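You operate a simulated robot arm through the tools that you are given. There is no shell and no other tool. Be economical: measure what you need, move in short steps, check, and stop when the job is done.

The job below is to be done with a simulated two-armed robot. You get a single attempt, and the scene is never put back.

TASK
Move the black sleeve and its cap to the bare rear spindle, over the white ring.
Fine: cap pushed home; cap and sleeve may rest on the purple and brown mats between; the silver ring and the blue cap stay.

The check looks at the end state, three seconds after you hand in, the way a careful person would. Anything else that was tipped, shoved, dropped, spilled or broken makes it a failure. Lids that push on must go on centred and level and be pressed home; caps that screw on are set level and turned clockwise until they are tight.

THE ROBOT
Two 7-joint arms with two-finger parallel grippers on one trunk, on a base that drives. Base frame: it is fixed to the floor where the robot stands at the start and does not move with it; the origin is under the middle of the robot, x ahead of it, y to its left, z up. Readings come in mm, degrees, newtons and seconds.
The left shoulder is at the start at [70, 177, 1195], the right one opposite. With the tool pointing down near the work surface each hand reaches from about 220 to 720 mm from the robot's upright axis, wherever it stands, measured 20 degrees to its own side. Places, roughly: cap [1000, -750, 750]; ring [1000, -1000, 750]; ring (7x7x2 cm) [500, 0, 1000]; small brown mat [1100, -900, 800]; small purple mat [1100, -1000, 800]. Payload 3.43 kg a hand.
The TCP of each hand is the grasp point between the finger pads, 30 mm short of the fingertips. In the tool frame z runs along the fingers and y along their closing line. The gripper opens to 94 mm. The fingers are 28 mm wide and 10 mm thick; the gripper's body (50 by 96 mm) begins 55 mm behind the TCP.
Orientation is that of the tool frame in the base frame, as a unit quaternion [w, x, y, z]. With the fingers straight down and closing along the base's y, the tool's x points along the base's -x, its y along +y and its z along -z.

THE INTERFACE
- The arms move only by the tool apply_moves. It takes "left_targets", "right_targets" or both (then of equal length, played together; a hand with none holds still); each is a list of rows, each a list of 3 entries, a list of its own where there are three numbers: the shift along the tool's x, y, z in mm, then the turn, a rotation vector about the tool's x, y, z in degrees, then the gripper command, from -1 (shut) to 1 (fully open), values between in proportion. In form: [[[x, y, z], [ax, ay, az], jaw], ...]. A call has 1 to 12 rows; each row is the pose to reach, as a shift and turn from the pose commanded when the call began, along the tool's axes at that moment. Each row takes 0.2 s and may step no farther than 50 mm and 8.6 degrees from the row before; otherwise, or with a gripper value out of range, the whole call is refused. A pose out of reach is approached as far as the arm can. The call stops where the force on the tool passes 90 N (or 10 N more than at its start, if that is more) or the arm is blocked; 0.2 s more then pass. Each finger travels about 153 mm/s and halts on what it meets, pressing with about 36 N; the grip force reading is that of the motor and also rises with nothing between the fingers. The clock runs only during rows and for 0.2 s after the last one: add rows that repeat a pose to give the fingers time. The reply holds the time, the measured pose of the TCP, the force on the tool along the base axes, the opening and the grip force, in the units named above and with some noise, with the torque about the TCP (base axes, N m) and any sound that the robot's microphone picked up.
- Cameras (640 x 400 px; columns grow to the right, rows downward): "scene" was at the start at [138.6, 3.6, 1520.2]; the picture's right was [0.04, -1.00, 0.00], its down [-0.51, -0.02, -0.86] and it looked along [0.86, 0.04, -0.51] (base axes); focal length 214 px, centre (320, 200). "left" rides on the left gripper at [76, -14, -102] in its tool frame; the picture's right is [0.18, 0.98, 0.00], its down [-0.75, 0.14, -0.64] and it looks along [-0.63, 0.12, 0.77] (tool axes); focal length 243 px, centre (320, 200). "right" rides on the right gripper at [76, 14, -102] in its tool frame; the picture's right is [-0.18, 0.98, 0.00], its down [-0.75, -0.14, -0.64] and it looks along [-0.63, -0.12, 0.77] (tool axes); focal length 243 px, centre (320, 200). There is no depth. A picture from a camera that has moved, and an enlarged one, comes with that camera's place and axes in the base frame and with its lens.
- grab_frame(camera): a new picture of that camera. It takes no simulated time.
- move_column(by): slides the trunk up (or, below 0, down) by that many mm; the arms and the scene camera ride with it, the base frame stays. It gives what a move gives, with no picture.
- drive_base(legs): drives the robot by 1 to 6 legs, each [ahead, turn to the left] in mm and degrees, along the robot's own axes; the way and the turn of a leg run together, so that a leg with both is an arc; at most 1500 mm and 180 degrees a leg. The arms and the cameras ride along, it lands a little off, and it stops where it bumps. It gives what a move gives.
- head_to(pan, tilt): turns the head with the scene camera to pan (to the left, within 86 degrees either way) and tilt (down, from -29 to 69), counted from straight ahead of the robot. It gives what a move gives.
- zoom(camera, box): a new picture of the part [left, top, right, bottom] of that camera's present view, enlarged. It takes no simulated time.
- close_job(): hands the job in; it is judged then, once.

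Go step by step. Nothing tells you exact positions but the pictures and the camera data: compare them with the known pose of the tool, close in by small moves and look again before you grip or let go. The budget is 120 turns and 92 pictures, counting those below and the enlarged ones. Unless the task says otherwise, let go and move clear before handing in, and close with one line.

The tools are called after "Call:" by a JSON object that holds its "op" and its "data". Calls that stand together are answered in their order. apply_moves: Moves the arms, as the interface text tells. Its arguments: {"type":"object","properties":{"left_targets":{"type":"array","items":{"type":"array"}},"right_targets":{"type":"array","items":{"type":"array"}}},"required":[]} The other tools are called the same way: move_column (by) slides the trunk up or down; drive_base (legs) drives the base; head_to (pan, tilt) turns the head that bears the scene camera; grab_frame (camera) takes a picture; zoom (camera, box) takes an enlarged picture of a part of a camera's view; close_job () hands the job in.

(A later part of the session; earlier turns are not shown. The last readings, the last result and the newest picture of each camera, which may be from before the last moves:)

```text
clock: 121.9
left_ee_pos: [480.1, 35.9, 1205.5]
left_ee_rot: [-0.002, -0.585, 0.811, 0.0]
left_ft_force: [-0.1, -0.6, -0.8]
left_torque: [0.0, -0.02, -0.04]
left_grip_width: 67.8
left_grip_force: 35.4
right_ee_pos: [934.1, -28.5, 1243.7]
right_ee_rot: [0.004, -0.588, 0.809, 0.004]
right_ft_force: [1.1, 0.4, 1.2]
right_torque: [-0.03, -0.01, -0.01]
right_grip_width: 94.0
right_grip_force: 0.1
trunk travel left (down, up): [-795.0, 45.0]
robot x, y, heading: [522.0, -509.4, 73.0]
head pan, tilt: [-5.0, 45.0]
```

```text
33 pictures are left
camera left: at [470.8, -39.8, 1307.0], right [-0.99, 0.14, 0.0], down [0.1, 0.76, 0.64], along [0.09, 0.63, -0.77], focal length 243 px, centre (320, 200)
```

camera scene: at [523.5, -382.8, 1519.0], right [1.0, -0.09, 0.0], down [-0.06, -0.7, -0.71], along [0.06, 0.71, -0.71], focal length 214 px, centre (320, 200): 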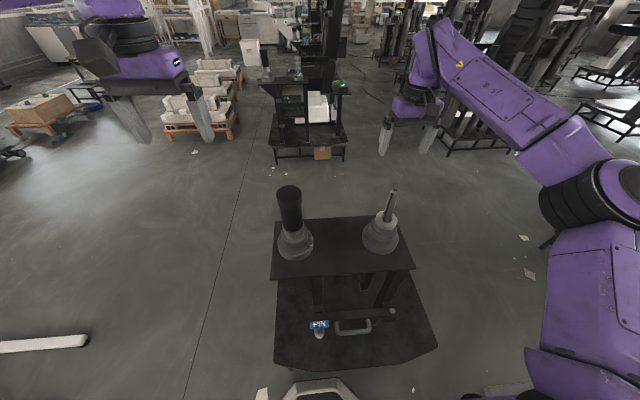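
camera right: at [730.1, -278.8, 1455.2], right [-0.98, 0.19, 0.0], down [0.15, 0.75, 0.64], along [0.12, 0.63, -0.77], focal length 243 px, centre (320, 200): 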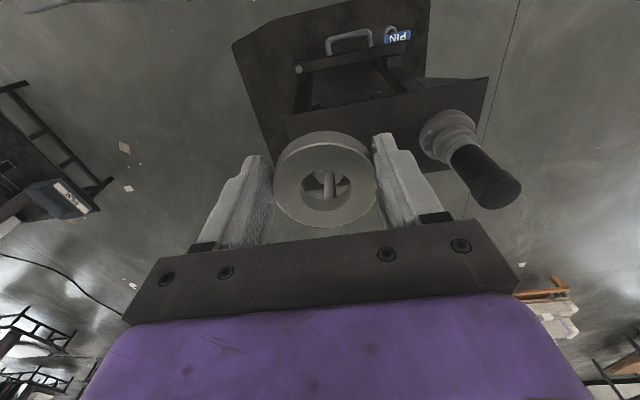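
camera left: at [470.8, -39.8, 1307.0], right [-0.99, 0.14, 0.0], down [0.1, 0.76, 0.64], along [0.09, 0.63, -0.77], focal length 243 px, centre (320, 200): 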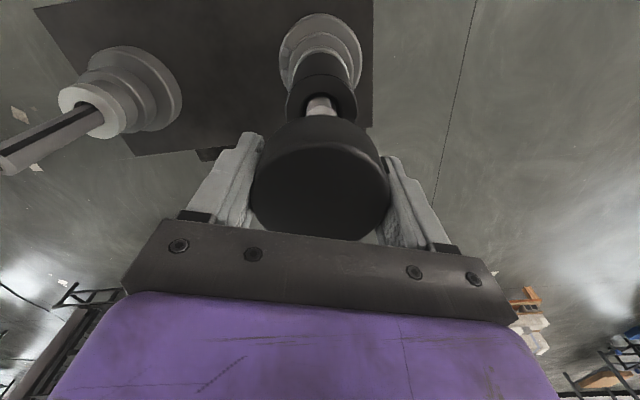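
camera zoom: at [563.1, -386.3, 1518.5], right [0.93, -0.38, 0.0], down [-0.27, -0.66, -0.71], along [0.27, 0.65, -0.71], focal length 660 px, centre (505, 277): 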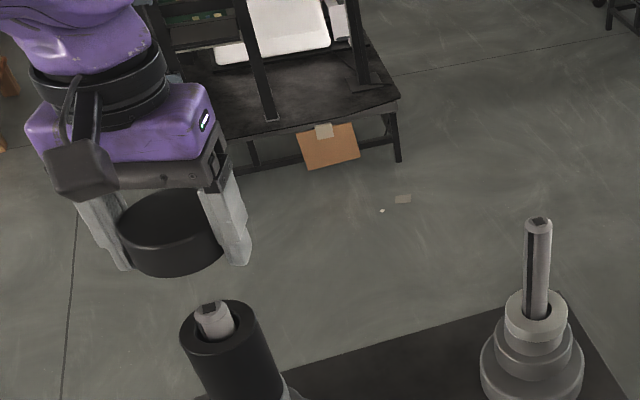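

The cap is off cleanly, and the spindle stands about 20 mm out of the sleeve. I'll keep the cap in the left hand and turn the base left so that the right hand faces the sleeve.

Call:
{"op": "apply_moves", "data": {"left_targets": [[[0, 0, -20], [0, 0, 0], -1], [[0, 0, -45], [0, 0, 0], -1], [[0, 0, -70], [0, 0, 0], -1], [[0, 0, -70], [0, 0, 0], -1]]}}

Call:
{"op": "drive_base", "data": {"legs": [[0, 12], [0, 14], [0, 14]]}}

Call:
{"op": "apply_moves", "data": {"right_targets": [[[10, 0, 0], [0, 0, 0], 1], [[10, 0, 0], [0, 0, 0], 1]]}}

Call:
{"op": "grab_frame", "data": {"camera": "right"}}

```text
clock: 122.9
left_ee_pos: [479.5, 35.6, 1275.6]
left_ee_rot: [-0.002, -0.585, 0.811, -0.001]
left_ft_force: [0.0, 0.1, -1.3]
left_torque: [0.01, 0.02, 0.01]
left_grip_width: 67.9
left_grip_force: 36.5
right_ee_pos: [934.8, -28.6, 1243.6]
right_ee_rot: [0.003, -0.587, 0.81, 0.005]
right_ft_force: [0.1, -0.7, 0.4]
right_torque: [0.02, 0.0, 0.02]
right_grip_width: 93.9
right_grip_force: 0.1
trunk travel left (down, up): [-795.0, 45.0]
robot x, y, heading: [520.0, -509.2, 72.7]
head pan, tilt: [-5.0, 45.0]
```

```text
clock: 125.8
left_ee_pos: [139.3, -117.3, 1275.4]
left_ee_rot: [0.002, 0.827, -0.563, 0.001]
left_ft_force: [0.3, 0.3, -0.5]
left_torque: [-0.04, 0.0, 0.01]
left_grip_width: 67.6
left_grip_force: 35.8
right_ee_pos: [529.6, 126.7, 1244.2]
right_ee_rot: [-0.001, 0.828, -0.56, -0.005]
right_ft_force: [0.1, -0.9, -0.1]
right_torque: [-0.03, 0.02, 0.01]
right_grip_width: 94.0
right_grip_force: 0.0
trunk travel left (down, up): [-795.0, 45.0]
robot x, y, heading: [521.4, -511.0, 112.7]
head pan, tilt: [-5.0, 45.0]
```

```text
clock: 126.4
left_ee_pos: [139.7, -116.8, 1273.8]
left_ee_rot: [0.002, 0.826, -0.563, 0.001]
left_ft_force: [-0.1, 0.2, -0.9]
left_torque: [0.01, -0.01, 0.0]
left_grip_width: 67.7
left_grip_force: 35.9
right_ee_pos: [532.8, 117.5, 1244.0]
right_ee_rot: [-0.001, 0.829, -0.559, -0.006]
right_ft_force: [-0.3, -0.5, -0.7]
right_torque: [0.03, -0.02, 0.02]
right_grip_width: 94.0
right_grip_force: 0.0
trunk travel left (down, up): [-795.0, 45.0]
robot x, y, heading: [517.0, -511.3, 112.8]
head pan, tilt: [-5.0, 45.0]
```

```text
32 pictures are left
camera right: at [548.2, 40.7, 1345.5], right [-0.98, -0.2, 0.01], down [-0.15, 0.75, 0.65], along [-0.13, 0.64, -0.76], focal length 243 px, centre (320, 200)
```

right: 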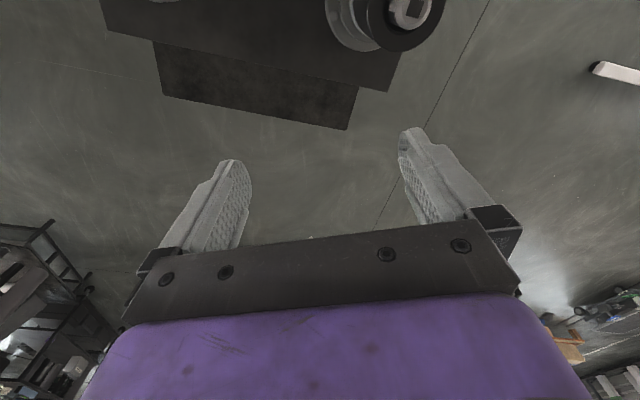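

Call:
{"op": "apply_moves", "data": {"right_targets": [[[14, 20, 0], [0.3, 0.64, 0], 1], [[28, 40, 0], [0.3, 0.64, 0], 1], [[43, 60, 15], [0.3, 0.64, 0], 1], [[56.7, 79.8, 35], [0.3, 0.64, 0], 1], [[56.7, 79.8, 60], [0.3, 0.64, 0], 1], [[56.7, 79.8, 60], [0.3, 0.64, 0], 1]]}}

Call:
{"op": "grab_frame", "data": {"camera": "right"}}

```text
clock: 127.8
left_ee_pos: [139.2, -117.6, 1275.9]
left_ee_rot: [0.0, 0.826, -0.563, 0.0]
left_ft_force: [-0.2, 0.1, -1.6]
left_torque: [-0.02, 0.03, 0.03]
left_grip_width: 67.8
left_grip_force: 36.0
right_ee_pos: [479.5, 37.2, 1185.4]
right_ee_rot: [-0.001, 0.828, -0.56, 0.0]
right_ft_force: [-0.1, -0.1, -0.4]
right_torque: [0.0, 0.01, -0.01]
right_grip_width: 94.1
right_grip_force: 0.0
trunk travel left (down, up): [-795.0, 45.0]
robot x, y, heading: [518.2, -512.7, 112.8]
head pan, tilt: [-5.0, 45.0]
```

```text
31 pictures are left
camera right: at [494.1, -39.8, 1286.9], right [-0.98, -0.2, 0.0], down [-0.15, 0.75, 0.64], along [-0.12, 0.63, -0.77], focal length 243 px, centre (320, 200)
```

right: 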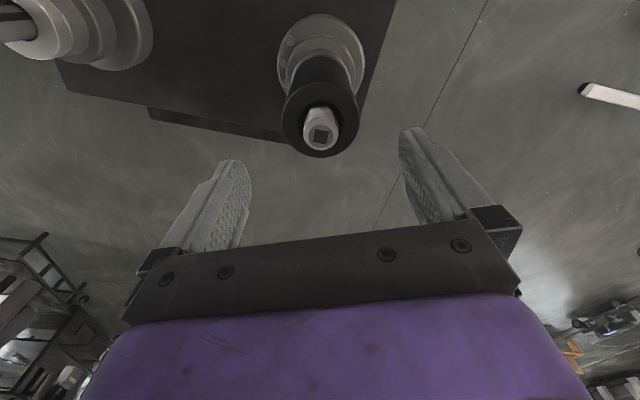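

The sleeve top (64.6 mm across, z ≈ 1091) and the spindle tip (z ≈ 1119) both line up with the tool axis. I'll go down to TCP ≈ 1076 and grip.

Call:
{"op": "apply_moves", "data": {"right_targets": [[[0, 0, 30], [0, 0, 0], 1], [[0, 0, 60], [0, 0, 0], 1], [[0, 0, 85], [0, 0, 0], 1], [[0, 0, 100], [0, 0, 0], 1], [[0, 0, 109], [0, 0, 0], 1], [[0, 0, 109], [0, 0, 0], 1]]}}

Call:
{"op": "zoom", "data": {"camera": "right", "box": [180, 70, 460, 270]}}

```text
clock: 129.2
left_ee_pos: [139.8, -116.7, 1273.9]
left_ee_rot: [0.001, 0.827, -0.562, 0.001]
left_ft_force: [0.9, -0.4, -0.2]
left_torque: [-0.02, 0.02, -0.02]
left_grip_width: 67.4
left_grip_force: 36.2
right_ee_pos: [479.9, 35.9, 1074.0]
right_ee_rot: [-0.001, 0.828, -0.56, 0.001]
right_ft_force: [0.4, 0.8, 0.5]
right_torque: [-0.03, 0.0, -0.01]
right_grip_width: 94.0
right_grip_force: 0.1
trunk travel left (down, up): [-795.0, 45.0]
robot x, y, heading: [519.7, -509.7, 112.6]
head pan, tilt: [-5.0, 45.0]
```

```text
2.00 times, centred on (320, 170) of right
camera zoom: at [494.1, -40.0, 1176.6], right [-0.98, -0.2, 0.0], down [-0.15, 0.75, 0.64], along [-0.12, 0.63, -0.77], focal length 485 px, centre (320, 260)
```

zoom: 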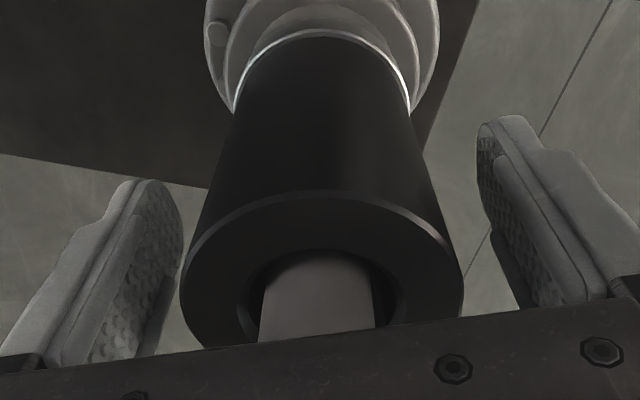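

Call:
{"op": "apply_moves", "data": {"right_targets": [[[0, 0, 0], [0, 0, 0], 0.3], [[0, 0, 0], [0, 0, 0], -0.3], [[0, 0, 0], [0, 0, 0], -1], [[0, 0, 0], [0, 0, 0], -1], [[0, 0, -3], [0, 0, 0], -1], [[0, 0, -8], [0, 0, 0], -1], [[0, 0, -16], [0, 0, 0], -1], [[0, 0, -16], [0, 0, 0], -1]]}}

Call:
{"op": "zoom", "data": {"camera": "right", "box": [180, 70, 460, 270]}}

```text
clock: 131.0
left_ee_pos: [139.6, -115.2, 1273.9]
left_ee_rot: [0.001, 0.827, -0.562, 0.001]
left_ft_force: [-0.2, -0.2, -0.1]
left_torque: [-0.01, 0.03, 0.01]
left_grip_width: 67.5
left_grip_force: 35.6
right_ee_pos: [480.1, 35.3, 1089.0]
right_ee_rot: [0.0, 0.828, -0.56, 0.0]
right_ft_force: [-0.1, 0.3, -5.3]
right_torque: [0.03, 0.0, 0.02]
right_grip_width: 61.4
right_grip_force: 35.8
trunk travel left (down, up): [-795.0, 45.0]
robot x, y, heading: [521.5, -506.5, 112.9]
head pan, tilt: [-5.0, 45.0]
```

```text
2.00 times, centred on (320, 170) of right
camera zoom: at [494.6, -40.1, 1191.8], right [-0.98, -0.19, 0.0], down [-0.15, 0.75, 0.64], along [-0.12, 0.63, -0.77], focal length 485 px, centre (320, 260)
```

zoom: 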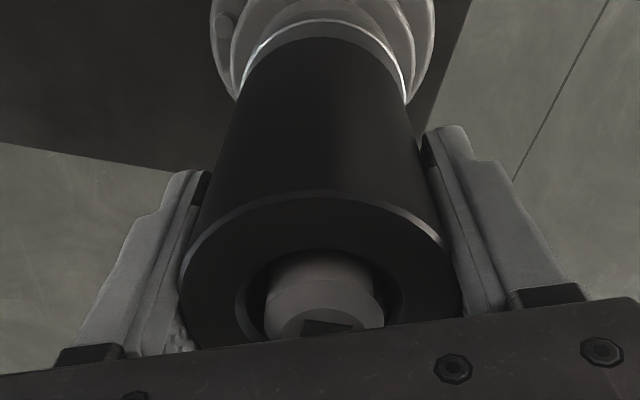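

Call:
{"op": "apply_moves", "data": {"right_targets": [[[0, 0, -15], [0, 0, 0], -1], [[0, 0, -32], [0, 0, 0], -1], [[0, 0, -50], [0, 0, 0], -1], [[0, 0, -70], [0, 0, 0], -1], [[0, 0, -90], [0, 0, 0], -1], [[0, 0, -110], [0, 0, 0], -1], [[0, 0, -130], [0, 0, 0], -1], [[0, 0, -150], [0, 0, 0], -1], [[0, 0, -165], [0, 0, 0], -1], [[0, 0, -165], [0, 0, 0], -1]]}}

Call:
{"op": "grab_frame", "data": {"camera": "scene"}}

```text
clock: 133.2
left_ee_pos: [139.0, -115.4, 1274.7]
left_ee_rot: [0.002, 0.827, -0.562, 0.001]
left_ft_force: [-0.5, -0.7, -0.9]
left_torque: [-0.02, -0.02, 0.01]
left_grip_width: 67.2
left_grip_force: 35.7
right_ee_pos: [478.5, 35.8, 1255.0]
right_ee_rot: [0.0, 0.829, -0.56, 0.001]
right_ft_force: [0.2, -0.1, -5.1]
right_torque: [0.03, 0.0, -0.02]
right_grip_width: 61.8
right_grip_force: 36.0
trunk travel left (down, up): [-795.0, 45.0]
robot x, y, heading: [520.6, -510.4, 112.9]
head pan, tilt: [-5.0, 45.0]
```

```text
28 pictures are left
camera scene: at [473.3, -384.8, 1518.4], right [0.95, 0.31, 0.0], down [0.22, -0.67, -0.71], along [-0.22, 0.67, -0.71], focal length 214 px, centre (320, 200)
```

scene: 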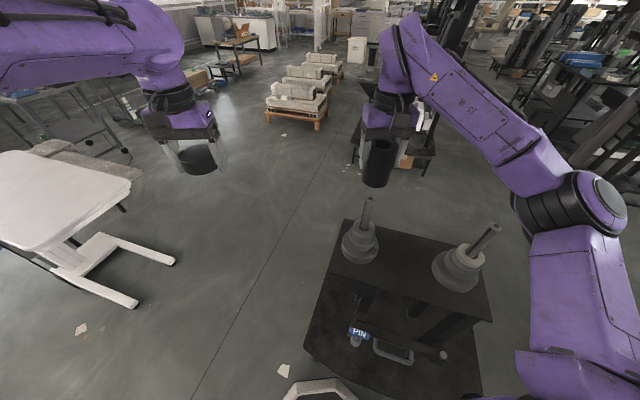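

Sleeve in hand. I'll turn the base right by 26° in gentle steps so the rear spindle is about 20° to the right.

Call:
{"op": "drive_base", "data": {"legs": [[0, -9], [0, -9], [0, -8]]}}

Call:
{"op": "apply_moves", "data": {"right_targets": [[[-2, 0, 0], [0, 0, 0], -1], [[-2, 0, 0], [0, 0, 0], -1]]}}

Call:
{"op": "zoom", "data": {"camera": "right", "box": [180, 0, 460, 270]}}

```text
clock: 135.5
left_ee_pos: [347.0, 11.2, 1272.8]
left_ee_rot: [0.0, -0.678, 0.735, -0.002]
left_ft_force: [0.5, -0.7, -1.0]
left_torque: [-0.02, -0.02, 0.01]
left_grip_width: 67.2
left_grip_force: 35.9
right_ee_pos: [719.6, -1.3, 1256.8]
right_ee_rot: [0.001, -0.68, 0.733, -0.003]
right_ft_force: [-0.2, 0.3, -6.0]
right_torque: [-0.01, -0.03, 0.0]
right_grip_width: 61.2
right_grip_force: 36.3
trunk travel left (down, up): [-795.0, 45.0]
robot x, y, heading: [520.1, -508.4, 86.7]
head pan, tilt: [-5.0, 45.0]
```

```text
clock: 136.1
left_ee_pos: [348.5, 10.9, 1274.0]
left_ee_rot: [0.0, -0.679, 0.734, -0.001]
left_ft_force: [0.7, 0.1, -1.2]
left_torque: [-0.04, -0.03, 0.03]
left_grip_width: 66.9
left_grip_force: 36.1
right_ee_pos: [721.4, -0.4, 1255.2]
right_ee_rot: [0.001, -0.681, 0.732, -0.002]
right_ft_force: [0.0, -0.1, -6.1]
right_torque: [0.0, 0.02, 0.02]
right_grip_width: 61.4
right_grip_force: 36.3
trunk travel left (down, up): [-795.0, 45.0]
robot x, y, heading: [519.5, -504.9, 87.0]
head pan, tilt: [-5.0, 45.0]
```

```text
1.48 times, centred on (320, 135) of right
camera zoom: at [700.2, -73.8, 1357.5], right [-0.97, 0.26, 0.0], down [0.19, 0.74, 0.64], along [0.17, 0.62, -0.77], focal length 359 px, centre (320, 296)
```

zoom: 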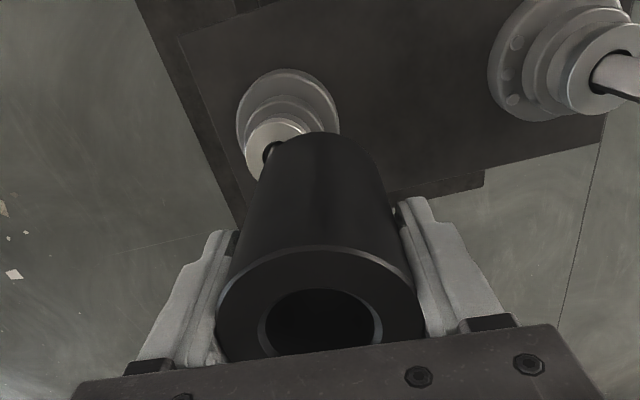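

The silver ring stayed on the front spindle. I'll move the sleeve over the rear spindle at about (770.5, 35.5).

Call:
{"op": "apply_moves", "data": {"right_targets": [[[-10, -12, 0], [0, 0, 0], -1], [[-20, -24, 0], [0, 0, 0], -1], [[-30, -36, 0], [0, 0, 0], -1], [[-39.3, -46.3, 5], [0, 0, 0], -1], [[-39.3, -46.3, 20], [0, 0, 0], -1], [[-39.3, -46.3, 30], [0, 0, 0], -1], [[-39.3, -46.3, 30], [0, 0, 0], -1]]}}

Call:
{"op": "zoom", "data": {"camera": "right", "box": [240, 0, 400, 240]}}

Call:
{"op": "zoom", "data": {"camera": "scene", "box": [310, 110, 430, 220]}}

```text
clock: 137.7
left_ee_pos: [351.4, 10.6, 1274.4]
left_ee_rot: [-0.002, -0.679, 0.735, -0.001]
left_ft_force: [0.3, 0.0, -0.8]
left_torque: [-0.04, 0.02, 0.0]
left_grip_width: 67.4
left_grip_force: 36.1
right_ee_pos: [773.1, 36.0, 1225.2]
right_ee_rot: [0.0, -0.681, 0.732, -0.001]
right_ft_force: [-0.1, 0.4, -6.1]
right_torque: [0.0, -0.01, 0.0]
right_grip_width: 61.6
right_grip_force: 36.3
trunk travel left (down, up): [-795.0, 45.0]
robot x, y, heading: [521.3, -508.7, 86.8]
head pan, tilt: [-5.0, 45.0]
```

```text
1.67 times, centred on (320, 120) of right
camera zoom: at [752.4, -37.8, 1327.2], right [-0.97, 0.26, 0.0], down [0.2, 0.74, 0.64], along [0.17, 0.62, -0.77], focal length 404 px, centre (320, 333)
```

zoom: 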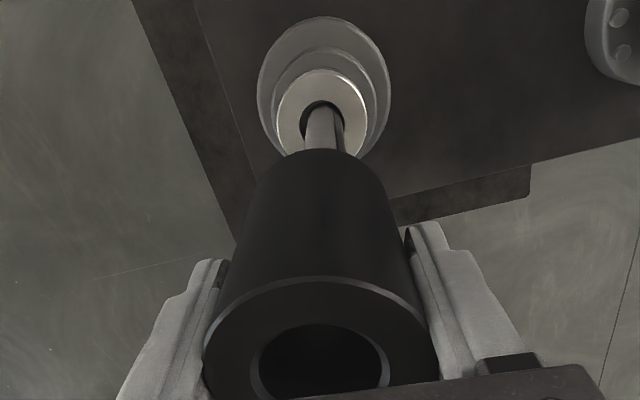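

```text
3.64 times, centred on (370, 165) of scene
camera zoom: at [532.6, -378.3, 1518.4], right [0.99, -0.14, 0.0], down [-0.1, -0.7, -0.71], along [0.1, 0.7, -0.71], focal length 780 px, centre (138, 327)
```

zoom: 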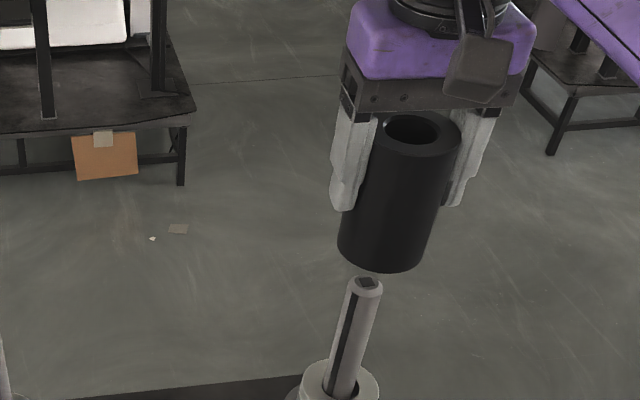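

Both views show the sleeve about 2.5 mm too far in +x. I'll correct that and lower gently.

Call:
{"op": "apply_moves", "data": {"right_targets": [[[0, 2.5, 0], [0, 0, 0], -1], [[0, 2.5, 6], [0, 0, 0], -1], [[0, 2.5, 14], [0, 0, 0], -1], [[0, 2.5, 22], [0, 0, 0], -1], [[0, 2.5, 30], [0, 0, 0], -1], [[0, 2.5, 30], [0, 0, 0], -1]]}}

Call:
{"op": "zoom", "data": {"camera": "scene", "box": [310, 110, 430, 220]}}

```text
clock: 139.1
left_ee_pos: [351.2, 10.8, 1275.3]
left_ee_rot: [-0.002, -0.678, 0.735, -0.001]
left_ft_force: [-0.7, -0.3, -1.3]
left_torque: [0.0, -0.01, 0.01]
left_grip_width: 67.2
left_grip_force: 36.2
right_ee_pos: [769.3, 34.9, 1194.7]
right_ee_rot: [0.0, -0.68, 0.733, -0.001]
right_ft_force: [-0.1, 0.2, -6.0]
right_torque: [0.02, -0.01, -0.07]
right_grip_width: 61.7
right_grip_force: 36.1
trunk travel left (down, up): [-795.0, 45.0]
robot x, y, heading: [519.2, -507.0, 86.6]
head pan, tilt: [-5.0, 45.0]
```

```text
3.64 times, centred on (370, 165) of scene
camera zoom: at [532.8, -378.3, 1518.4], right [0.99, -0.14, 0.0], down [-0.1, -0.7, -0.71], along [0.1, 0.7, -0.71], focal length 780 px, centre (138, 327)
```

zoom: 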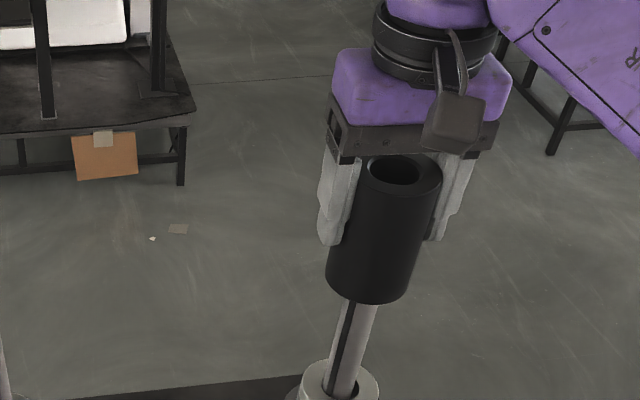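

Call:
{"op": "apply_moves", "data": {"right_targets": [[[0, 0, 5], [0, 0, 0], -1], [[0, 0, 10], [0, 0, 0], -1], [[0, 0, 15], [0, 0, 0], -1], [[0, 0, 15], [0, 0, 0], -1]]}}

Call:
{"op": "zoom", "data": {"camera": "right", "box": [240, 80, 400, 240]}}

```text
clock: 140.1
left_ee_pos: [351.8, 10.8, 1274.6]
left_ee_rot: [-0.002, -0.679, 0.734, -0.001]
left_ft_force: [0.7, -0.1, -0.6]
left_torque: [0.0, 0.02, 0.0]
left_grip_width: 67.1
left_grip_force: 35.9
right_ee_pos: [769.7, 36.4, 1181.8]
right_ee_rot: [0.0, -0.68, 0.733, -0.001]
right_ft_force: [-0.3, -0.2, -6.4]
right_torque: [-0.02, 0.02, -0.04]
right_grip_width: 61.6
right_grip_force: 35.5
trunk travel left (down, up): [-795.0, 45.0]
robot x, y, heading: [522.0, -510.6, 86.6]
head pan, tilt: [-5.0, 45.0]
```

```text
2.50 times, centred on (320, 160) of right
camera zoom: at [749.1, -38.1, 1282.9], right [-0.97, 0.26, 0.0], down [0.2, 0.74, 0.64], along [0.17, 0.62, -0.77], focal length 606 px, centre (320, 300)
```

zoom: 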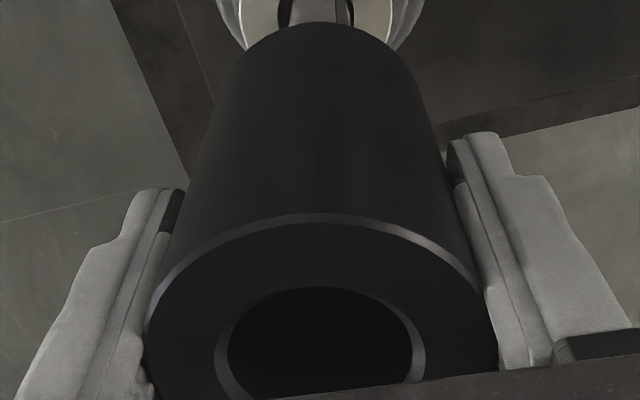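

Call:
{"op": "apply_moves", "data": {"right_targets": [[[0, 0, 5], [0, 0, 0], -1], [[0, 0, 10], [0, 0, 0], -1], [[0, 0, 15], [0, 0, 0], -1], [[0, 0, 20], [0, 0, 0], -1], [[0, 0, 25], [0, 0, 0], -1], [[0, 0, 25], [0, 0, 0], -1]]}}

```text
clock: 141.5
left_ee_pos: [352.5, 10.4, 1273.6]
left_ee_rot: [-0.002, -0.678, 0.735, -0.001]
left_ft_force: [-0.6, 0.2, -1.3]
left_torque: [0.02, 0.0, -0.02]
left_grip_width: 67.1
left_grip_force: 36.0
right_ee_pos: [769.0, 37.6, 1155.6]
right_ee_rot: [-0.001, -0.681, 0.733, -0.001]
right_ft_force: [0.1, -0.4, -6.2]
right_torque: [-0.05, 0.02, 0.01]
right_grip_width: 61.6
right_grip_force: 36.3
trunk travel left (down, up): [-795.0, 45.0]
robot x, y, heading: [518.7, -510.4, 86.3]
head pan, tilt: [-5.0, 45.0]
```

No contact force with the sleeve well below the tip height, so it's threaded. I'll keep lowering.

Call:
{"op": "apply_moves", "data": {"right_targets": [[[0, 0, 8], [0, 0, 0], -1], [[0, 0, 16], [0, 0, 0], -1], [[0, 0, 24], [0, 0, 0], -1], [[0, 0, 32], [0, 0, 0], -1], [[0, 0, 40], [0, 0, 0], -1], [[0, 0, 48], [0, 0, 0], -1], [[0, 0, 56], [0, 0, 0], -1], [[0, 0, 64], [0, 0, 0], -1], [[0, 0, 70], [0, 0, 0], -1], [[0, 0, 70], [0, 0, 0], -1]]}}

Call:
{"op": "zoom", "data": {"camera": "scene", "box": [310, 130, 430, 240]}}

```text
clock: 143.7
left_ee_pos: [351.5, 11.2, 1274.5]
left_ee_rot: [-0.002, -0.678, 0.735, 0.0]
left_ft_force: [0.3, 0.1, -0.6]
left_torque: [0.0, 0.0, -0.04]
left_grip_width: 66.8
left_grip_force: 35.5
right_ee_pos: [769.9, 34.6, 1084.8]
right_ee_rot: [0.0, -0.681, 0.733, -0.001]
right_ft_force: [-0.4, -1.0, -4.9]
right_torque: [0.03, -0.01, 0.01]
right_grip_width: 61.7
right_grip_force: 36.0
trunk travel left (down, up): [-795.0, 45.0]
robot x, y, heading: [523.0, -509.5, 86.9]
head pan, tilt: [-5.0, 45.0]
```

```text
3.64 times, centred on (370, 185) of scene
camera zoom: at [532.8, -378.4, 1518.4], right [0.99, -0.14, 0.0], down [-0.1, -0.7, -0.71], along [0.1, 0.7, -0.71], focal length 780 px, centre (138, 254)
```

zoom: 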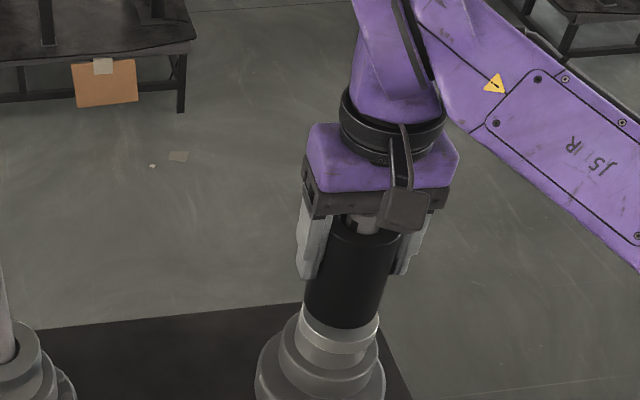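

Call:
{"op": "apply_moves", "data": {"right_targets": [[[0, 0, 3], [0, 0, 0], -1], [[0, 0, 6], [0, 0, 0], -1], [[0, 0, 8], [0, 0, 0], -1], [[0, 0, 8], [0, 0, 0], -1]]}}

```text
clock: 144.7
left_ee_pos: [351.1, 9.8, 1274.4]
left_ee_rot: [-0.003, -0.678, 0.735, -0.001]
left_ft_force: [0.8, -0.1, -1.3]
left_torque: [-0.03, -0.02, -0.01]
left_grip_width: 67.1
left_grip_force: 36.3
right_ee_pos: [770.4, 36.0, 1078.1]
right_ee_rot: [-0.001, -0.681, 0.732, -0.002]
right_ft_force: [0.2, 0.1, -5.8]
right_torque: [-0.01, 0.03, 0.01]
right_grip_width: 61.7
right_grip_force: 35.8
trunk travel left (down, up): [-795.0, 45.0]
robot x, y, heading: [519.7, -512.0, 86.8]
head pan, tilt: [-5.0, 45.0]
```

Still hanging freely. I'll go down a few more mm until it touches.

Call:
{"op": "apply_moves", "data": {"right_targets": [[[0, 0, 2], [0, 0, 0], -1], [[0, 0, 4], [0, 0, 0], -1], [[0, 0, 4], [0, 0, 0], -1]]}}

```text
clock: 145.5
left_ee_pos: [350.7, 10.6, 1274.8]
left_ee_rot: [-0.002, -0.678, 0.735, -0.002]
left_ft_force: [0.1, -0.6, -0.4]
left_torque: [0.02, 0.02, 0.0]
left_grip_width: 66.9
left_grip_force: 35.5
right_ee_pos: [769.5, 35.9, 1073.7]
right_ee_rot: [0.001, -0.68, 0.733, -0.001]
right_ft_force: [0.2, 0.9, 0.5]
right_torque: [0.01, 0.15, 0.0]
right_grip_width: 61.5
right_grip_force: 36.3
trunk travel left (down, up): [-795.0, 45.0]
robot x, y, heading: [522.9, -505.8, 86.5]
head pan, tilt: [-5.0, 45.0]
```

The sleeve is seated: its weight is off the hand, at the same TCP height as when I gripped it. Release and retract.

Call:
{"op": "apply_moves", "data": {"right_targets": [[[0, 0, 0], [0, 0, 0], -0.1], [[0, 0, 0], [0, 0, 0], 0.5], [[0, 0, 0], [0, 0, 0], 1], [[0, 0, -10], [0, 0, 0], 1], [[0, 0, -40], [0, 0, 0], 1], [[0, 0, -80], [0, 0, 0], 1], [[0, 0, -120], [0, 0, 0], 1], [[0, 0, -160], [0, 0, 0], 1], [[0, 0, -190], [0, 0, 0], 1], [[0, 0, -190], [0, 0, 0], 1]]}}

Call:
{"op": "zoom", "data": {"camera": "right", "box": [230, 0, 410, 200]}}

Call:
{"op": "zoom", "data": {"camera": "scene", "box": [230, 130, 430, 270]}}

Call:
{"op": "zoom", "data": {"camera": "left", "box": [180, 70, 460, 270]}}

```text
clock: 147.7
left_ee_pos: [349.6, 9.7, 1273.8]
left_ee_rot: [-0.001, -0.678, 0.735, -0.001]
left_ft_force: [0.1, -0.9, -0.5]
left_torque: [0.02, 0.02, -0.03]
left_grip_width: 67.0
left_grip_force: 35.8
right_ee_pos: [769.2, 34.4, 1264.3]
right_ee_rot: [0.0, -0.681, 0.733, -0.001]
right_ft_force: [0.7, -0.4, 0.8]
right_torque: [0.01, 0.03, 0.0]
right_grip_width: 94.0
right_grip_force: 0.0
trunk travel left (down, up): [-795.0, 45.0]
robot x, y, heading: [522.3, -508.5, 86.7]
head pan, tilt: [-5.0, 45.0]
```

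```text
2.00 times, centred on (320, 100) of right
camera zoom: at [749.0, -39.5, 1366.4], right [-0.97, 0.26, 0.0], down [0.2, 0.74, 0.64], along [0.17, 0.62, -0.77], focal length 485 px, centre (320, 400)
```

zoom: 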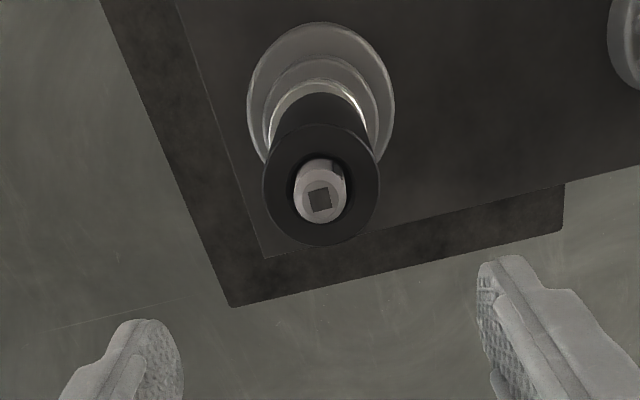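

```text
2.86 times, centred on (330, 200) of scene
camera zoom: at [532.8, -378.9, 1518.5], right [0.99, -0.14, 0.0], down [-0.1, -0.7, -0.71], along [0.1, 0.7, -0.71], focal length 613 px, centre (291, 200)
```

zoom: 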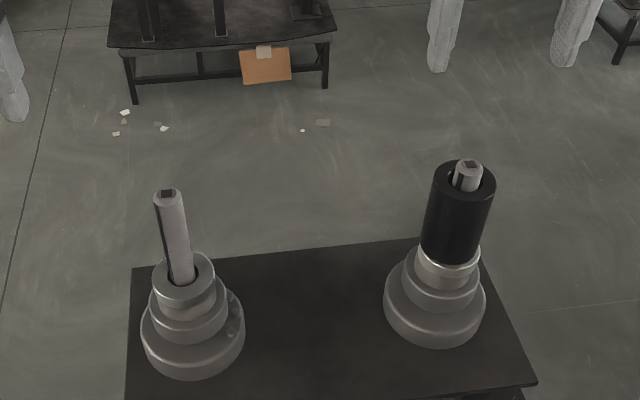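

```text
2.00 times, centred on (320, 170) of left
camera zoom: at [359.9, -66.4, 1376.2], right [-0.99, -0.1, 0.0], down [-0.08, 0.76, 0.64], along [-0.07, 0.64, -0.77], focal length 485 px, centre (320, 260)
```

zoom: 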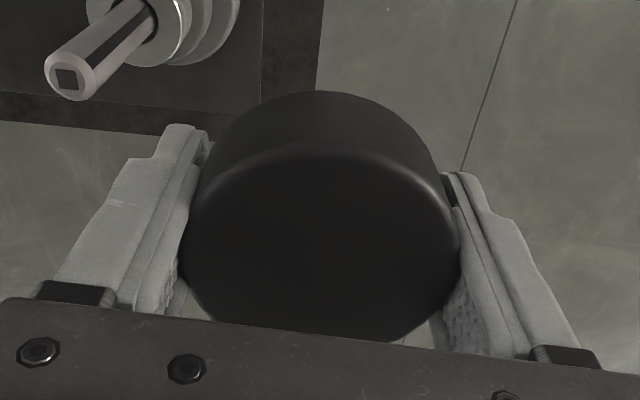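

Sleeve and white ring look right and the silver ring remains in place. I'll pull the right hand back, then turn the base right so the left hand with the cap faces the rear spindle.

Call:
{"op": "apply_moves", "data": {"right_targets": [[[0, 0, -40], [0, 0, 0], 1], [[30, 0, -70], [0, 0, 0], 1], [[70, 0, -90], [0, 0, 0], 1], [[110, 0, -100], [0, 0, 0], 1], [[150, 0, -100], [0, 0, 0], 1], [[150, 0, -100], [0, 0, 0], 1]]}}

Call:
{"op": "drive_base", "data": {"legs": [[0, -10], [0, -10], [0, -10], [0, -11]]}}

Call:
{"op": "apply_moves", "data": {"left_targets": [[[0, 0, -2], [0, 0, 0], -1], [[0, 0, -2], [0, 0, 0], -1]]}}

Call:
{"op": "grab_frame", "data": {"camera": "left"}}

```text
clock: 149.1
left_ee_pos: [350.7, 11.1, 1274.3]
left_ee_rot: [-0.001, -0.678, 0.735, 0.0]
left_ft_force: [-0.3, 0.8, -1.3]
left_torque: [0.0, 0.01, -0.03]
left_grip_width: 67.3
left_grip_force: 35.6
right_ee_pos: [757.9, -114.0, 1360.8]
right_ee_rot: [0.001, -0.68, 0.733, -0.001]
right_ft_force: [0.2, 0.6, 0.6]
right_torque: [-0.04, 0.05, 0.01]
right_grip_width: 94.0
right_grip_force: 0.1
trunk travel left (down, up): [-795.0, 45.0]
robot x, y, heading: [519.1, -509.6, 86.8]
head pan, tilt: [-5.0, 45.0]
```

```text
clock: 152.3
left_ee_pos: [735.6, -7.6, 1274.8]
left_ee_rot: [-0.002, -0.376, 0.927, 0.0]
left_ft_force: [0.5, 0.1, -0.7]
left_torque: [0.01, 0.0, 0.02]
left_grip_width: 67.3
left_grip_force: 35.6
right_ee_pos: [959.7, -367.1, 1361.8]
right_ee_rot: [0.0, -0.38, 0.925, -0.002]
right_ft_force: [-0.3, -0.6, 0.3]
right_torque: [0.03, 0.02, 0.02]
right_grip_width: 94.1
right_grip_force: 0.0
trunk travel left (down, up): [-795.0, 45.0]
robot x, y, heading: [520.8, -512.0, 45.6]
head pan, tilt: [-5.0, 45.0]
```

```text
clock: 152.9
left_ee_pos: [734.7, -7.0, 1276.8]
left_ee_rot: [-0.002, -0.377, 0.926, 0.0]
left_ft_force: [0.1, -0.2, -1.8]
left_torque: [-0.02, 0.01, -0.04]
left_grip_width: 67.2
left_grip_force: 36.1
right_ee_pos: [958.3, -368.6, 1361.1]
right_ee_rot: [0.0, -0.379, 0.925, -0.001]
right_ft_force: [1.4, -0.3, 0.2]
right_torque: [0.02, -0.01, 0.01]
right_grip_width: 93.8
right_grip_force: 0.1
trunk travel left (down, up): [-795.0, 45.0]
robot x, y, heading: [518.3, -511.6, 45.5]
head pan, tilt: [-5.0, 45.0]
```

```text
18 pictures are left
camera left: at [690.7, -70.2, 1377.9], right [-0.82, 0.58, 0.0], down [0.44, 0.63, 0.64], along [0.37, 0.52, -0.77], focal length 243 px, centre (320, 200)
```

left: 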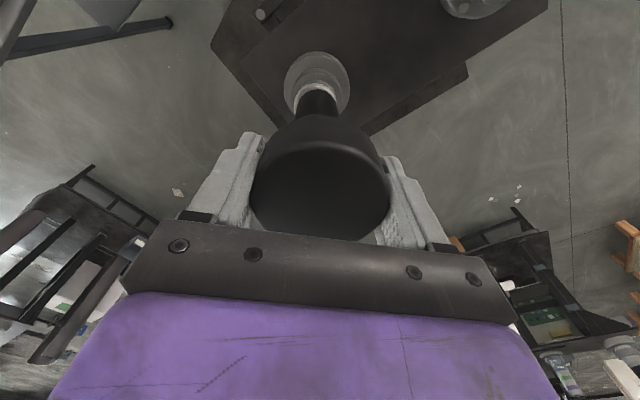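

Call:
{"op": "apply_moves", "data": {"left_targets": [[[-14, 2, 0], [0, 0, 0], -1], [[-28, 4, 10], [0, 0, 0], -1], [[-42, 5, 30], [0, 0, 0], -1], [[-54.4, 6.4, 60], [0, 0, 0], -1], [[-54.4, 6.4, 90], [0, 0, 0], -1], [[-54.4, 6.4, 105], [0, 0, 0], -1], [[-54.4, 6.4, 105], [0, 0, 0], -1]]}}

Call:
{"op": "zoom", "data": {"camera": "left", "box": [230, 0, 410, 250]}}

Call:
{"op": "head_to", "data": {"pan": 20, "tilt": 45}}

Call:
{"op": "grab_frame", "data": {"camera": "scene"}}

```text
clock: 154.5
left_ee_pos: [769.5, 35.4, 1171.7]
left_ee_rot: [-0.002, -0.376, 0.927, 0.0]
left_ft_force: [0.0, -0.5, -0.5]
left_torque: [0.0, 0.01, 0.01]
left_grip_width: 67.3
left_grip_force: 36.2
right_ee_pos: [959.1, -367.4, 1361.9]
right_ee_rot: [0.0, -0.38, 0.925, -0.001]
right_ft_force: [0.2, -0.2, 0.2]
right_torque: [0.02, 0.02, -0.01]
right_grip_width: 94.1
right_grip_force: 0.1
trunk travel left (down, up): [-795.0, 45.0]
robot x, y, heading: [520.4, -512.0, 45.3]
head pan, tilt: [-5.0, 45.0]
```

```text
1.60 times, centred on (320, 125) of left
camera zoom: at [726.1, -27.6, 1273.1], right [-0.82, 0.58, 0.0], down [0.44, 0.63, 0.64], along [0.37, 0.52, -0.77], focal length 388 px, centre (320, 320)
```

zoom: 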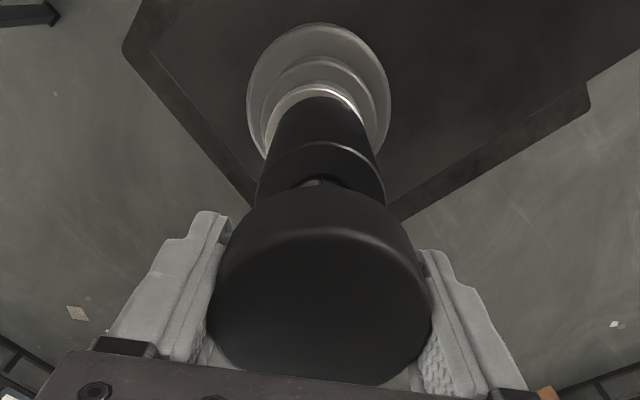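

```text
clock: 155.4
left_ee_pos: [769.4, 35.3, 1171.4]
left_ee_rot: [-0.002, -0.376, 0.927, -0.002]
left_ft_force: [-1.1, 0.3, -1.3]
left_torque: [-0.01, 0.01, 0.01]
left_grip_width: 67.1
left_grip_force: 35.7
right_ee_pos: [959.5, -368.7, 1361.1]
right_ee_rot: [0.0, -0.38, 0.925, -0.001]
right_ft_force: [0.0, -0.4, -1.5]
right_torque: [0.0, 0.0, -0.01]
right_grip_width: 94.0
right_grip_force: 0.1
trunk travel left (down, up): [-795.0, 45.0]
robot x, y, heading: [518.8, -509.8, 45.5]
head pan, tilt: [20.0, 45.0]
```

```text
16 pictures are left
camera scene: at [586.7, -400.1, 1518.5], right [0.91, -0.41, 0.0], down [-0.29, -0.64, -0.71], along [0.29, 0.64, -0.71], focal length 214 px, centre (320, 200)
```

scene: 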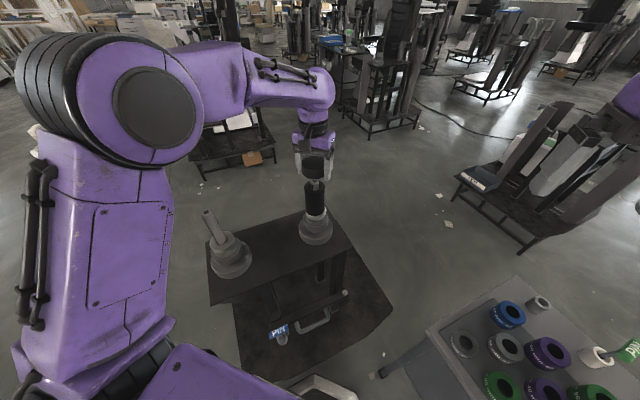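

Call:
{"op": "zoom", "data": {"camera": "scene", "box": [275, 130, 355, 230]}}

```text
4.00 times, centred on (315, 180) of scene
camera zoom: at [586.7, -400.1, 1518.5], right [0.91, -0.41, 0.0], down [-0.29, -0.64, -0.71], along [0.29, 0.64, -0.71], focal length 858 px, centre (340, 280)
```

zoom: 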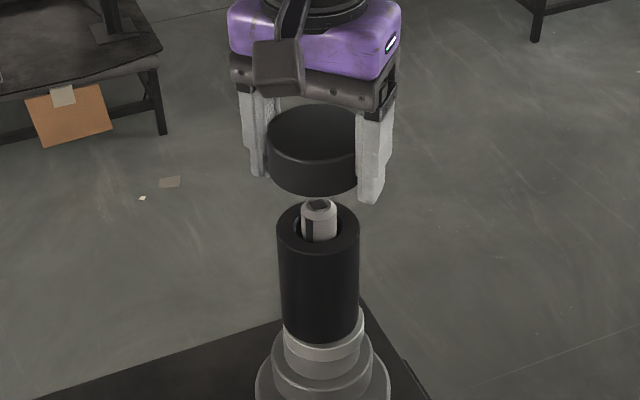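

Cap and sleeve are aligned in both views. I'll lower with force checks.

Call:
{"op": "apply_moves", "data": {"left_targets": [[[0, 0, 8], [0, 0, 0], -1], [[0, 0, 16], [0, 0, 0], -1], [[0, 0, 23], [0, 0, 0], -1], [[0, 0, 29], [0, 0, 0], -1], [[0, 0, 29], [0, 0, 0], -1]]}}

Call:
{"op": "zoom", "data": {"camera": "scene", "box": [285, 140, 345, 215]}}

```text
clock: 156.6
left_ee_pos: [767.5, 34.1, 1142.8]
left_ee_rot: [-0.002, -0.376, 0.926, 0.001]
left_ft_force: [-0.5, 0.4, -1.1]
left_torque: [0.0, 0.03, 0.03]
left_grip_width: 67.1
left_grip_force: 35.7
right_ee_pos: [960.0, -368.2, 1360.6]
right_ee_rot: [0.001, -0.379, 0.925, 0.0]
right_ft_force: [0.0, 0.8, -0.2]
right_torque: [0.0, -0.03, -0.02]
right_grip_width: 94.2
right_grip_force: 0.1
trunk travel left (down, up): [-795.0, 45.0]
robot x, y, heading: [518.6, -508.0, 45.4]
head pan, tilt: [20.0, 45.0]
```

```text
5.33 times, centred on (315, 178) of scene
camera zoom: at [586.6, -400.0, 1518.5], right [0.91, -0.41, 0.0], down [-0.29, -0.64, -0.71], along [0.29, 0.64, -0.71], focal length 1144 px, centre (347, 320)
```

zoom: 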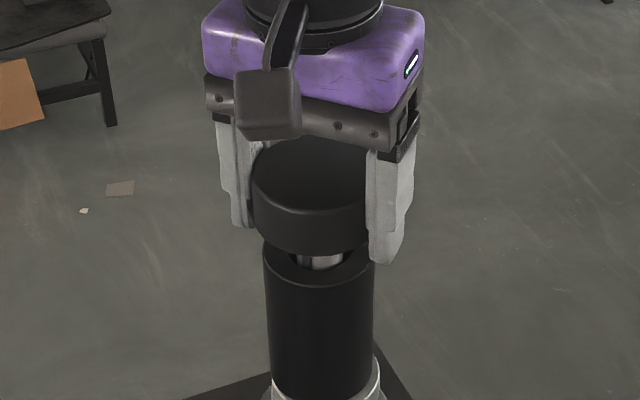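

Call:
{"op": "apply_moves", "data": {"left_targets": [[[0, 0, 5], [0, 0, 0], -1], [[0, 0, 10], [0, 0, 0], -1], [[0, 0, 14], [0, 0, 0], -1], [[0, 0, 14], [0, 0, 0], -1]]}}

```text
clock: 157.6
left_ee_pos: [767.5, 33.7, 1127.0]
left_ee_rot: [-0.002, -0.375, 0.927, -0.001]
left_ft_force: [0.2, 0.7, -0.9]
left_torque: [0.0, -0.01, -0.02]
left_grip_width: 67.1
left_grip_force: 35.9
right_ee_pos: [958.2, -368.7, 1361.4]
right_ee_rot: [0.0, -0.379, 0.925, -0.001]
right_ft_force: [-0.3, 0.3, 0.2]
right_torque: [0.0, 0.0, 0.04]
right_grip_width: 93.8
right_grip_force: 0.1
trunk travel left (down, up): [-795.0, 45.0]
robot x, y, heading: [519.7, -508.0, 45.4]
head pan, tilt: [20.0, 45.0]
```

Call:
{"op": "apply_moves", "data": {"left_targets": [[[-2, 0, 0], [0, 0, 0], -1], [[-2, 0, 0], [0, 0, 0], -1]]}}

Call:
{"op": "zoom", "data": {"camera": "scene", "box": [285, 150, 345, 225]}}

Call:
{"op": "zoom", "data": {"camera": "left", "box": [230, 40, 410, 250]}}

```text
clock: 158.2
left_ee_pos: [768.6, 37.0, 1126.7]
left_ee_rot: [-0.001, -0.376, 0.927, 0.0]
left_ft_force: [-0.2, 0.5, -0.8]
left_torque: [0.02, -0.01, -0.04]
left_grip_width: 67.2
left_grip_force: 35.7
right_ee_pos: [958.0, -368.2, 1361.0]
right_ee_rot: [0.001, -0.379, 0.925, -0.001]
right_ft_force: [0.8, 0.4, 0.0]
right_torque: [-0.01, 0.03, 0.02]
right_grip_width: 93.9
right_grip_force: 0.0
trunk travel left (down, up): [-795.0, 45.0]
robot x, y, heading: [520.7, -505.4, 45.4]
head pan, tilt: [20.0, 45.0]
```

```text
5.33 times, centred on (315, 188) of scene
camera zoom: at [586.6, -400.0, 1518.5], right [0.91, -0.41, 0.0], down [-0.29, -0.64, -0.71], along [0.29, 0.64, -0.71], focal length 1144 px, centre (347, 267)
```

zoom: 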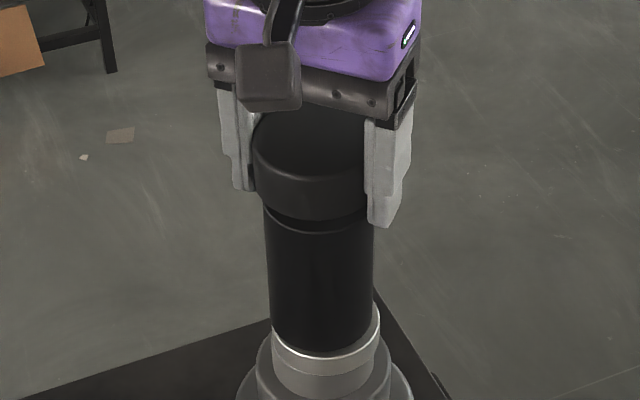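

```text
1.90 times, centred on (320, 145) of left
camera zoom: at [725.2, -26.5, 1229.8], right [-0.82, 0.58, 0.0], down [0.44, 0.63, 0.64], along [0.37, 0.52, -0.77], focal length 462 px, centre (320, 305)
```

zoom: 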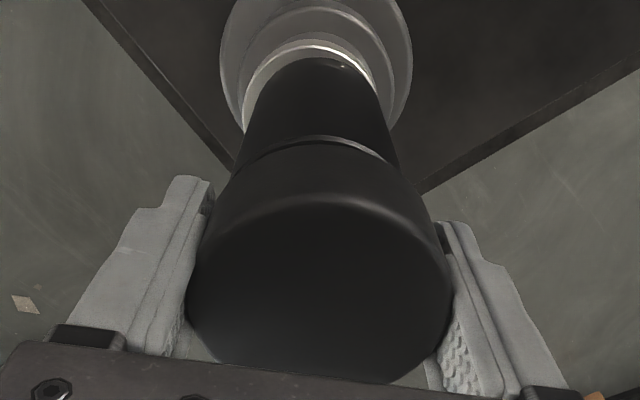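

Call:
{"op": "apply_moves", "data": {"left_targets": [[[0, 0, 2], [0, 0, 0], -1], [[0, 0, 4], [0, 0, 0], -1], [[0, 0, 6], [0, 0, 0], -1], [[0, 0, 7], [0, 0, 0], -1], [[0, 0, 7], [0, 0, 0], -1]]}}

```text
clock: 159.4
left_ee_pos: [769.6, 35.6, 1122.6]
left_ee_rot: [-0.002, -0.376, 0.927, -0.001]
left_ft_force: [-0.3, -0.4, -1.5]
left_torque: [-0.03, -0.01, 0.0]
left_grip_width: 67.1
left_grip_force: 35.9
right_ee_pos: [959.2, -368.5, 1360.9]
right_ee_rot: [0.0, -0.379, 0.925, -0.001]
right_ft_force: [-0.9, -0.9, 0.5]
right_torque: [-0.02, 0.04, 0.02]
right_grip_width: 94.0
right_grip_force: 0.1
trunk travel left (down, up): [-795.0, 45.0]
robot x, y, heading: [522.4, -508.3, 45.5]
head pan, tilt: [20.0, 45.0]
```

Call:
{"op": "apply_moves", "data": {"left_targets": [[[0, 0, 1.5], [0, 0, 0], -1], [[0, 0, 3], [0, 0, 0], -1], [[0, 0, 4], [0, 0, 0], -1], [[0, 0, 4], [0, 0, 0], -1]]}}

```text
clock: 160.4
left_ee_pos: [770.7, 37.4, 1119.3]
left_ee_rot: [0.002, -0.377, 0.926, 0.001]
left_ft_force: [3.5, 8.6, 24.4]
left_torque: [-0.35, 0.36, -0.25]
left_grip_width: 66.9
left_grip_force: 36.2
right_ee_pos: [958.2, -369.4, 1360.7]
right_ee_rot: [-0.001, -0.38, 0.925, -0.001]
right_ft_force: [-0.4, -0.2, 0.0]
right_torque: [-0.01, 0.02, 0.04]
right_grip_width: 93.7
right_grip_force: 0.1
trunk travel left (down, up): [-795.0, 45.0]
robot x, y, heading: [521.6, -504.5, 45.4]
head pan, tilt: [20.0, 45.0]
```

Call:
{"op": "zoom", "data": {"camera": "scene", "box": [285, 150, 345, 225]}}

Call:
{"op": "zoom", "data": {"camera": "left", "box": [230, 40, 410, 250]}}

```text
5.33 times, centred on (315, 188) of scene
camera zoom: at [585.8, -401.3, 1519.0], right [0.91, -0.41, 0.0], down [-0.29, -0.64, -0.71], along [0.29, 0.64, -0.71], focal length 1144 px, centre (347, 267)
```

zoom: 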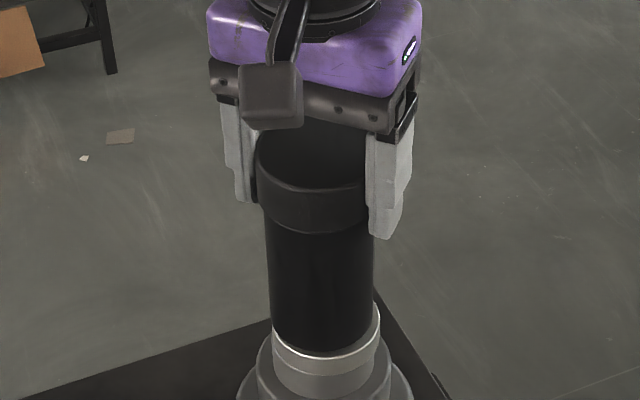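

```text
1.90 times, centred on (320, 145) of left
camera zoom: at [725.3, -27.5, 1221.1], right [-0.82, 0.58, 0.0], down [0.44, 0.63, 0.64], along [0.37, 0.53, -0.76], focal length 462 px, centre (320, 305)
```

zoom: 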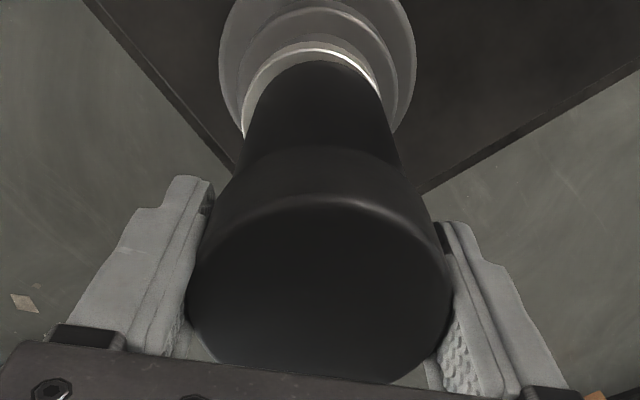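

The cap now meets the sleeve with no gap and took 24 N. I'll release, rise, and then press its top with closed fingers to be sure it's home.

Call:
{"op": "apply_moves", "data": {"left_targets": [[[0, 0, -1], [0, 0, 0], -0.1], [[0, 0, -1], [0, 0, 0], 0.5], [[0, 0, -1], [0, 0, 0], 1], [[0, 0, -10], [0, 0, 0], 1], [[0, 0, -35], [0, 0, 0], 1], [[0, 0, -60], [0, 0, 0], 1], [[0, 0, -60], [0, 0, 0], -1], [[0, 0, -60], [0, 0, 0], -1], [[0, 0, -60], [0, 0, 0], -1]]}}

Call:
{"op": "zoom", "data": {"camera": "left", "box": [230, 0, 410, 250]}}

```text
clock: 162.4
left_ee_pos: [769.8, 36.0, 1177.0]
left_ee_rot: [-0.001, -0.376, 0.926, 0.0]
left_ft_force: [0.6, -0.7, 1.0]
left_torque: [-0.02, -0.01, -0.01]
left_grip_width: 0.0
left_grip_force: 32.6
right_ee_pos: [957.3, -367.9, 1361.7]
right_ee_rot: [0.001, -0.379, 0.925, -0.001]
right_ft_force: [-0.5, 0.5, 0.6]
right_torque: [-0.02, 0.02, 0.03]
right_grip_width: 93.9
right_grip_force: 0.0
trunk travel left (down, up): [-795.0, 45.0]
robot x, y, heading: [522.9, -509.0, 45.4]
head pan, tilt: [20.0, 45.0]
```

```text
1.60 times, centred on (320, 125) of left
camera zoom: at [726.1, -26.8, 1279.5], right [-0.82, 0.58, 0.0], down [0.44, 0.63, 0.64], along [0.37, 0.52, -0.77], focal length 388 px, centre (320, 320)
```

zoom: 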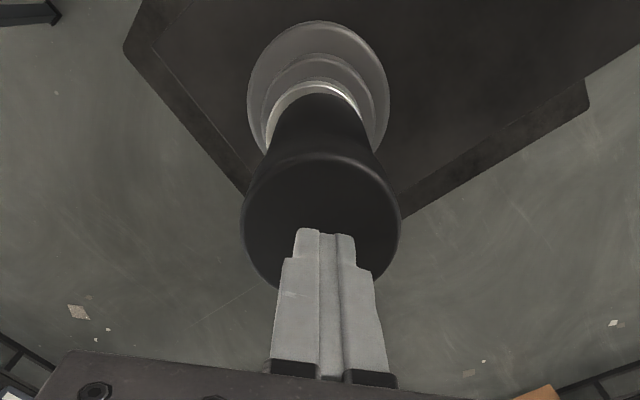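

Call:
{"op": "apply_moves", "data": {"left_targets": [[[0, 0, 8], [0, 0, 0], -1], [[0, 0, 14], [0, 0, 0], -1], [[0, 0, 18], [0, 0, 0], -1], [[0, 0, 20], [0, 0, 0], -1], [[0, 0, 20], [0, 0, 0], -1]]}}

```text
clock: 163.6
left_ee_pos: [770.5, 36.8, 1164.4]
left_ee_rot: [0.005, -0.377, 0.926, 0.003]
left_ft_force: [6.0, 16.6, 53.5]
left_torque: [0.28, 0.1, -0.16]
left_grip_width: 0.0
left_grip_force: 33.0
right_ee_pos: [957.7, -371.7, 1362.3]
right_ee_rot: [0.002, -0.379, 0.925, -0.001]
right_ft_force: [0.0, -0.1, -0.4]
right_torque: [-0.02, 0.01, -0.02]
right_grip_width: 94.2
right_grip_force: 0.1
trunk travel left (down, up): [-795.0, 45.0]
robot x, y, heading: [522.7, -511.2, 45.7]
head pan, tilt: [20.0, 45.0]
```

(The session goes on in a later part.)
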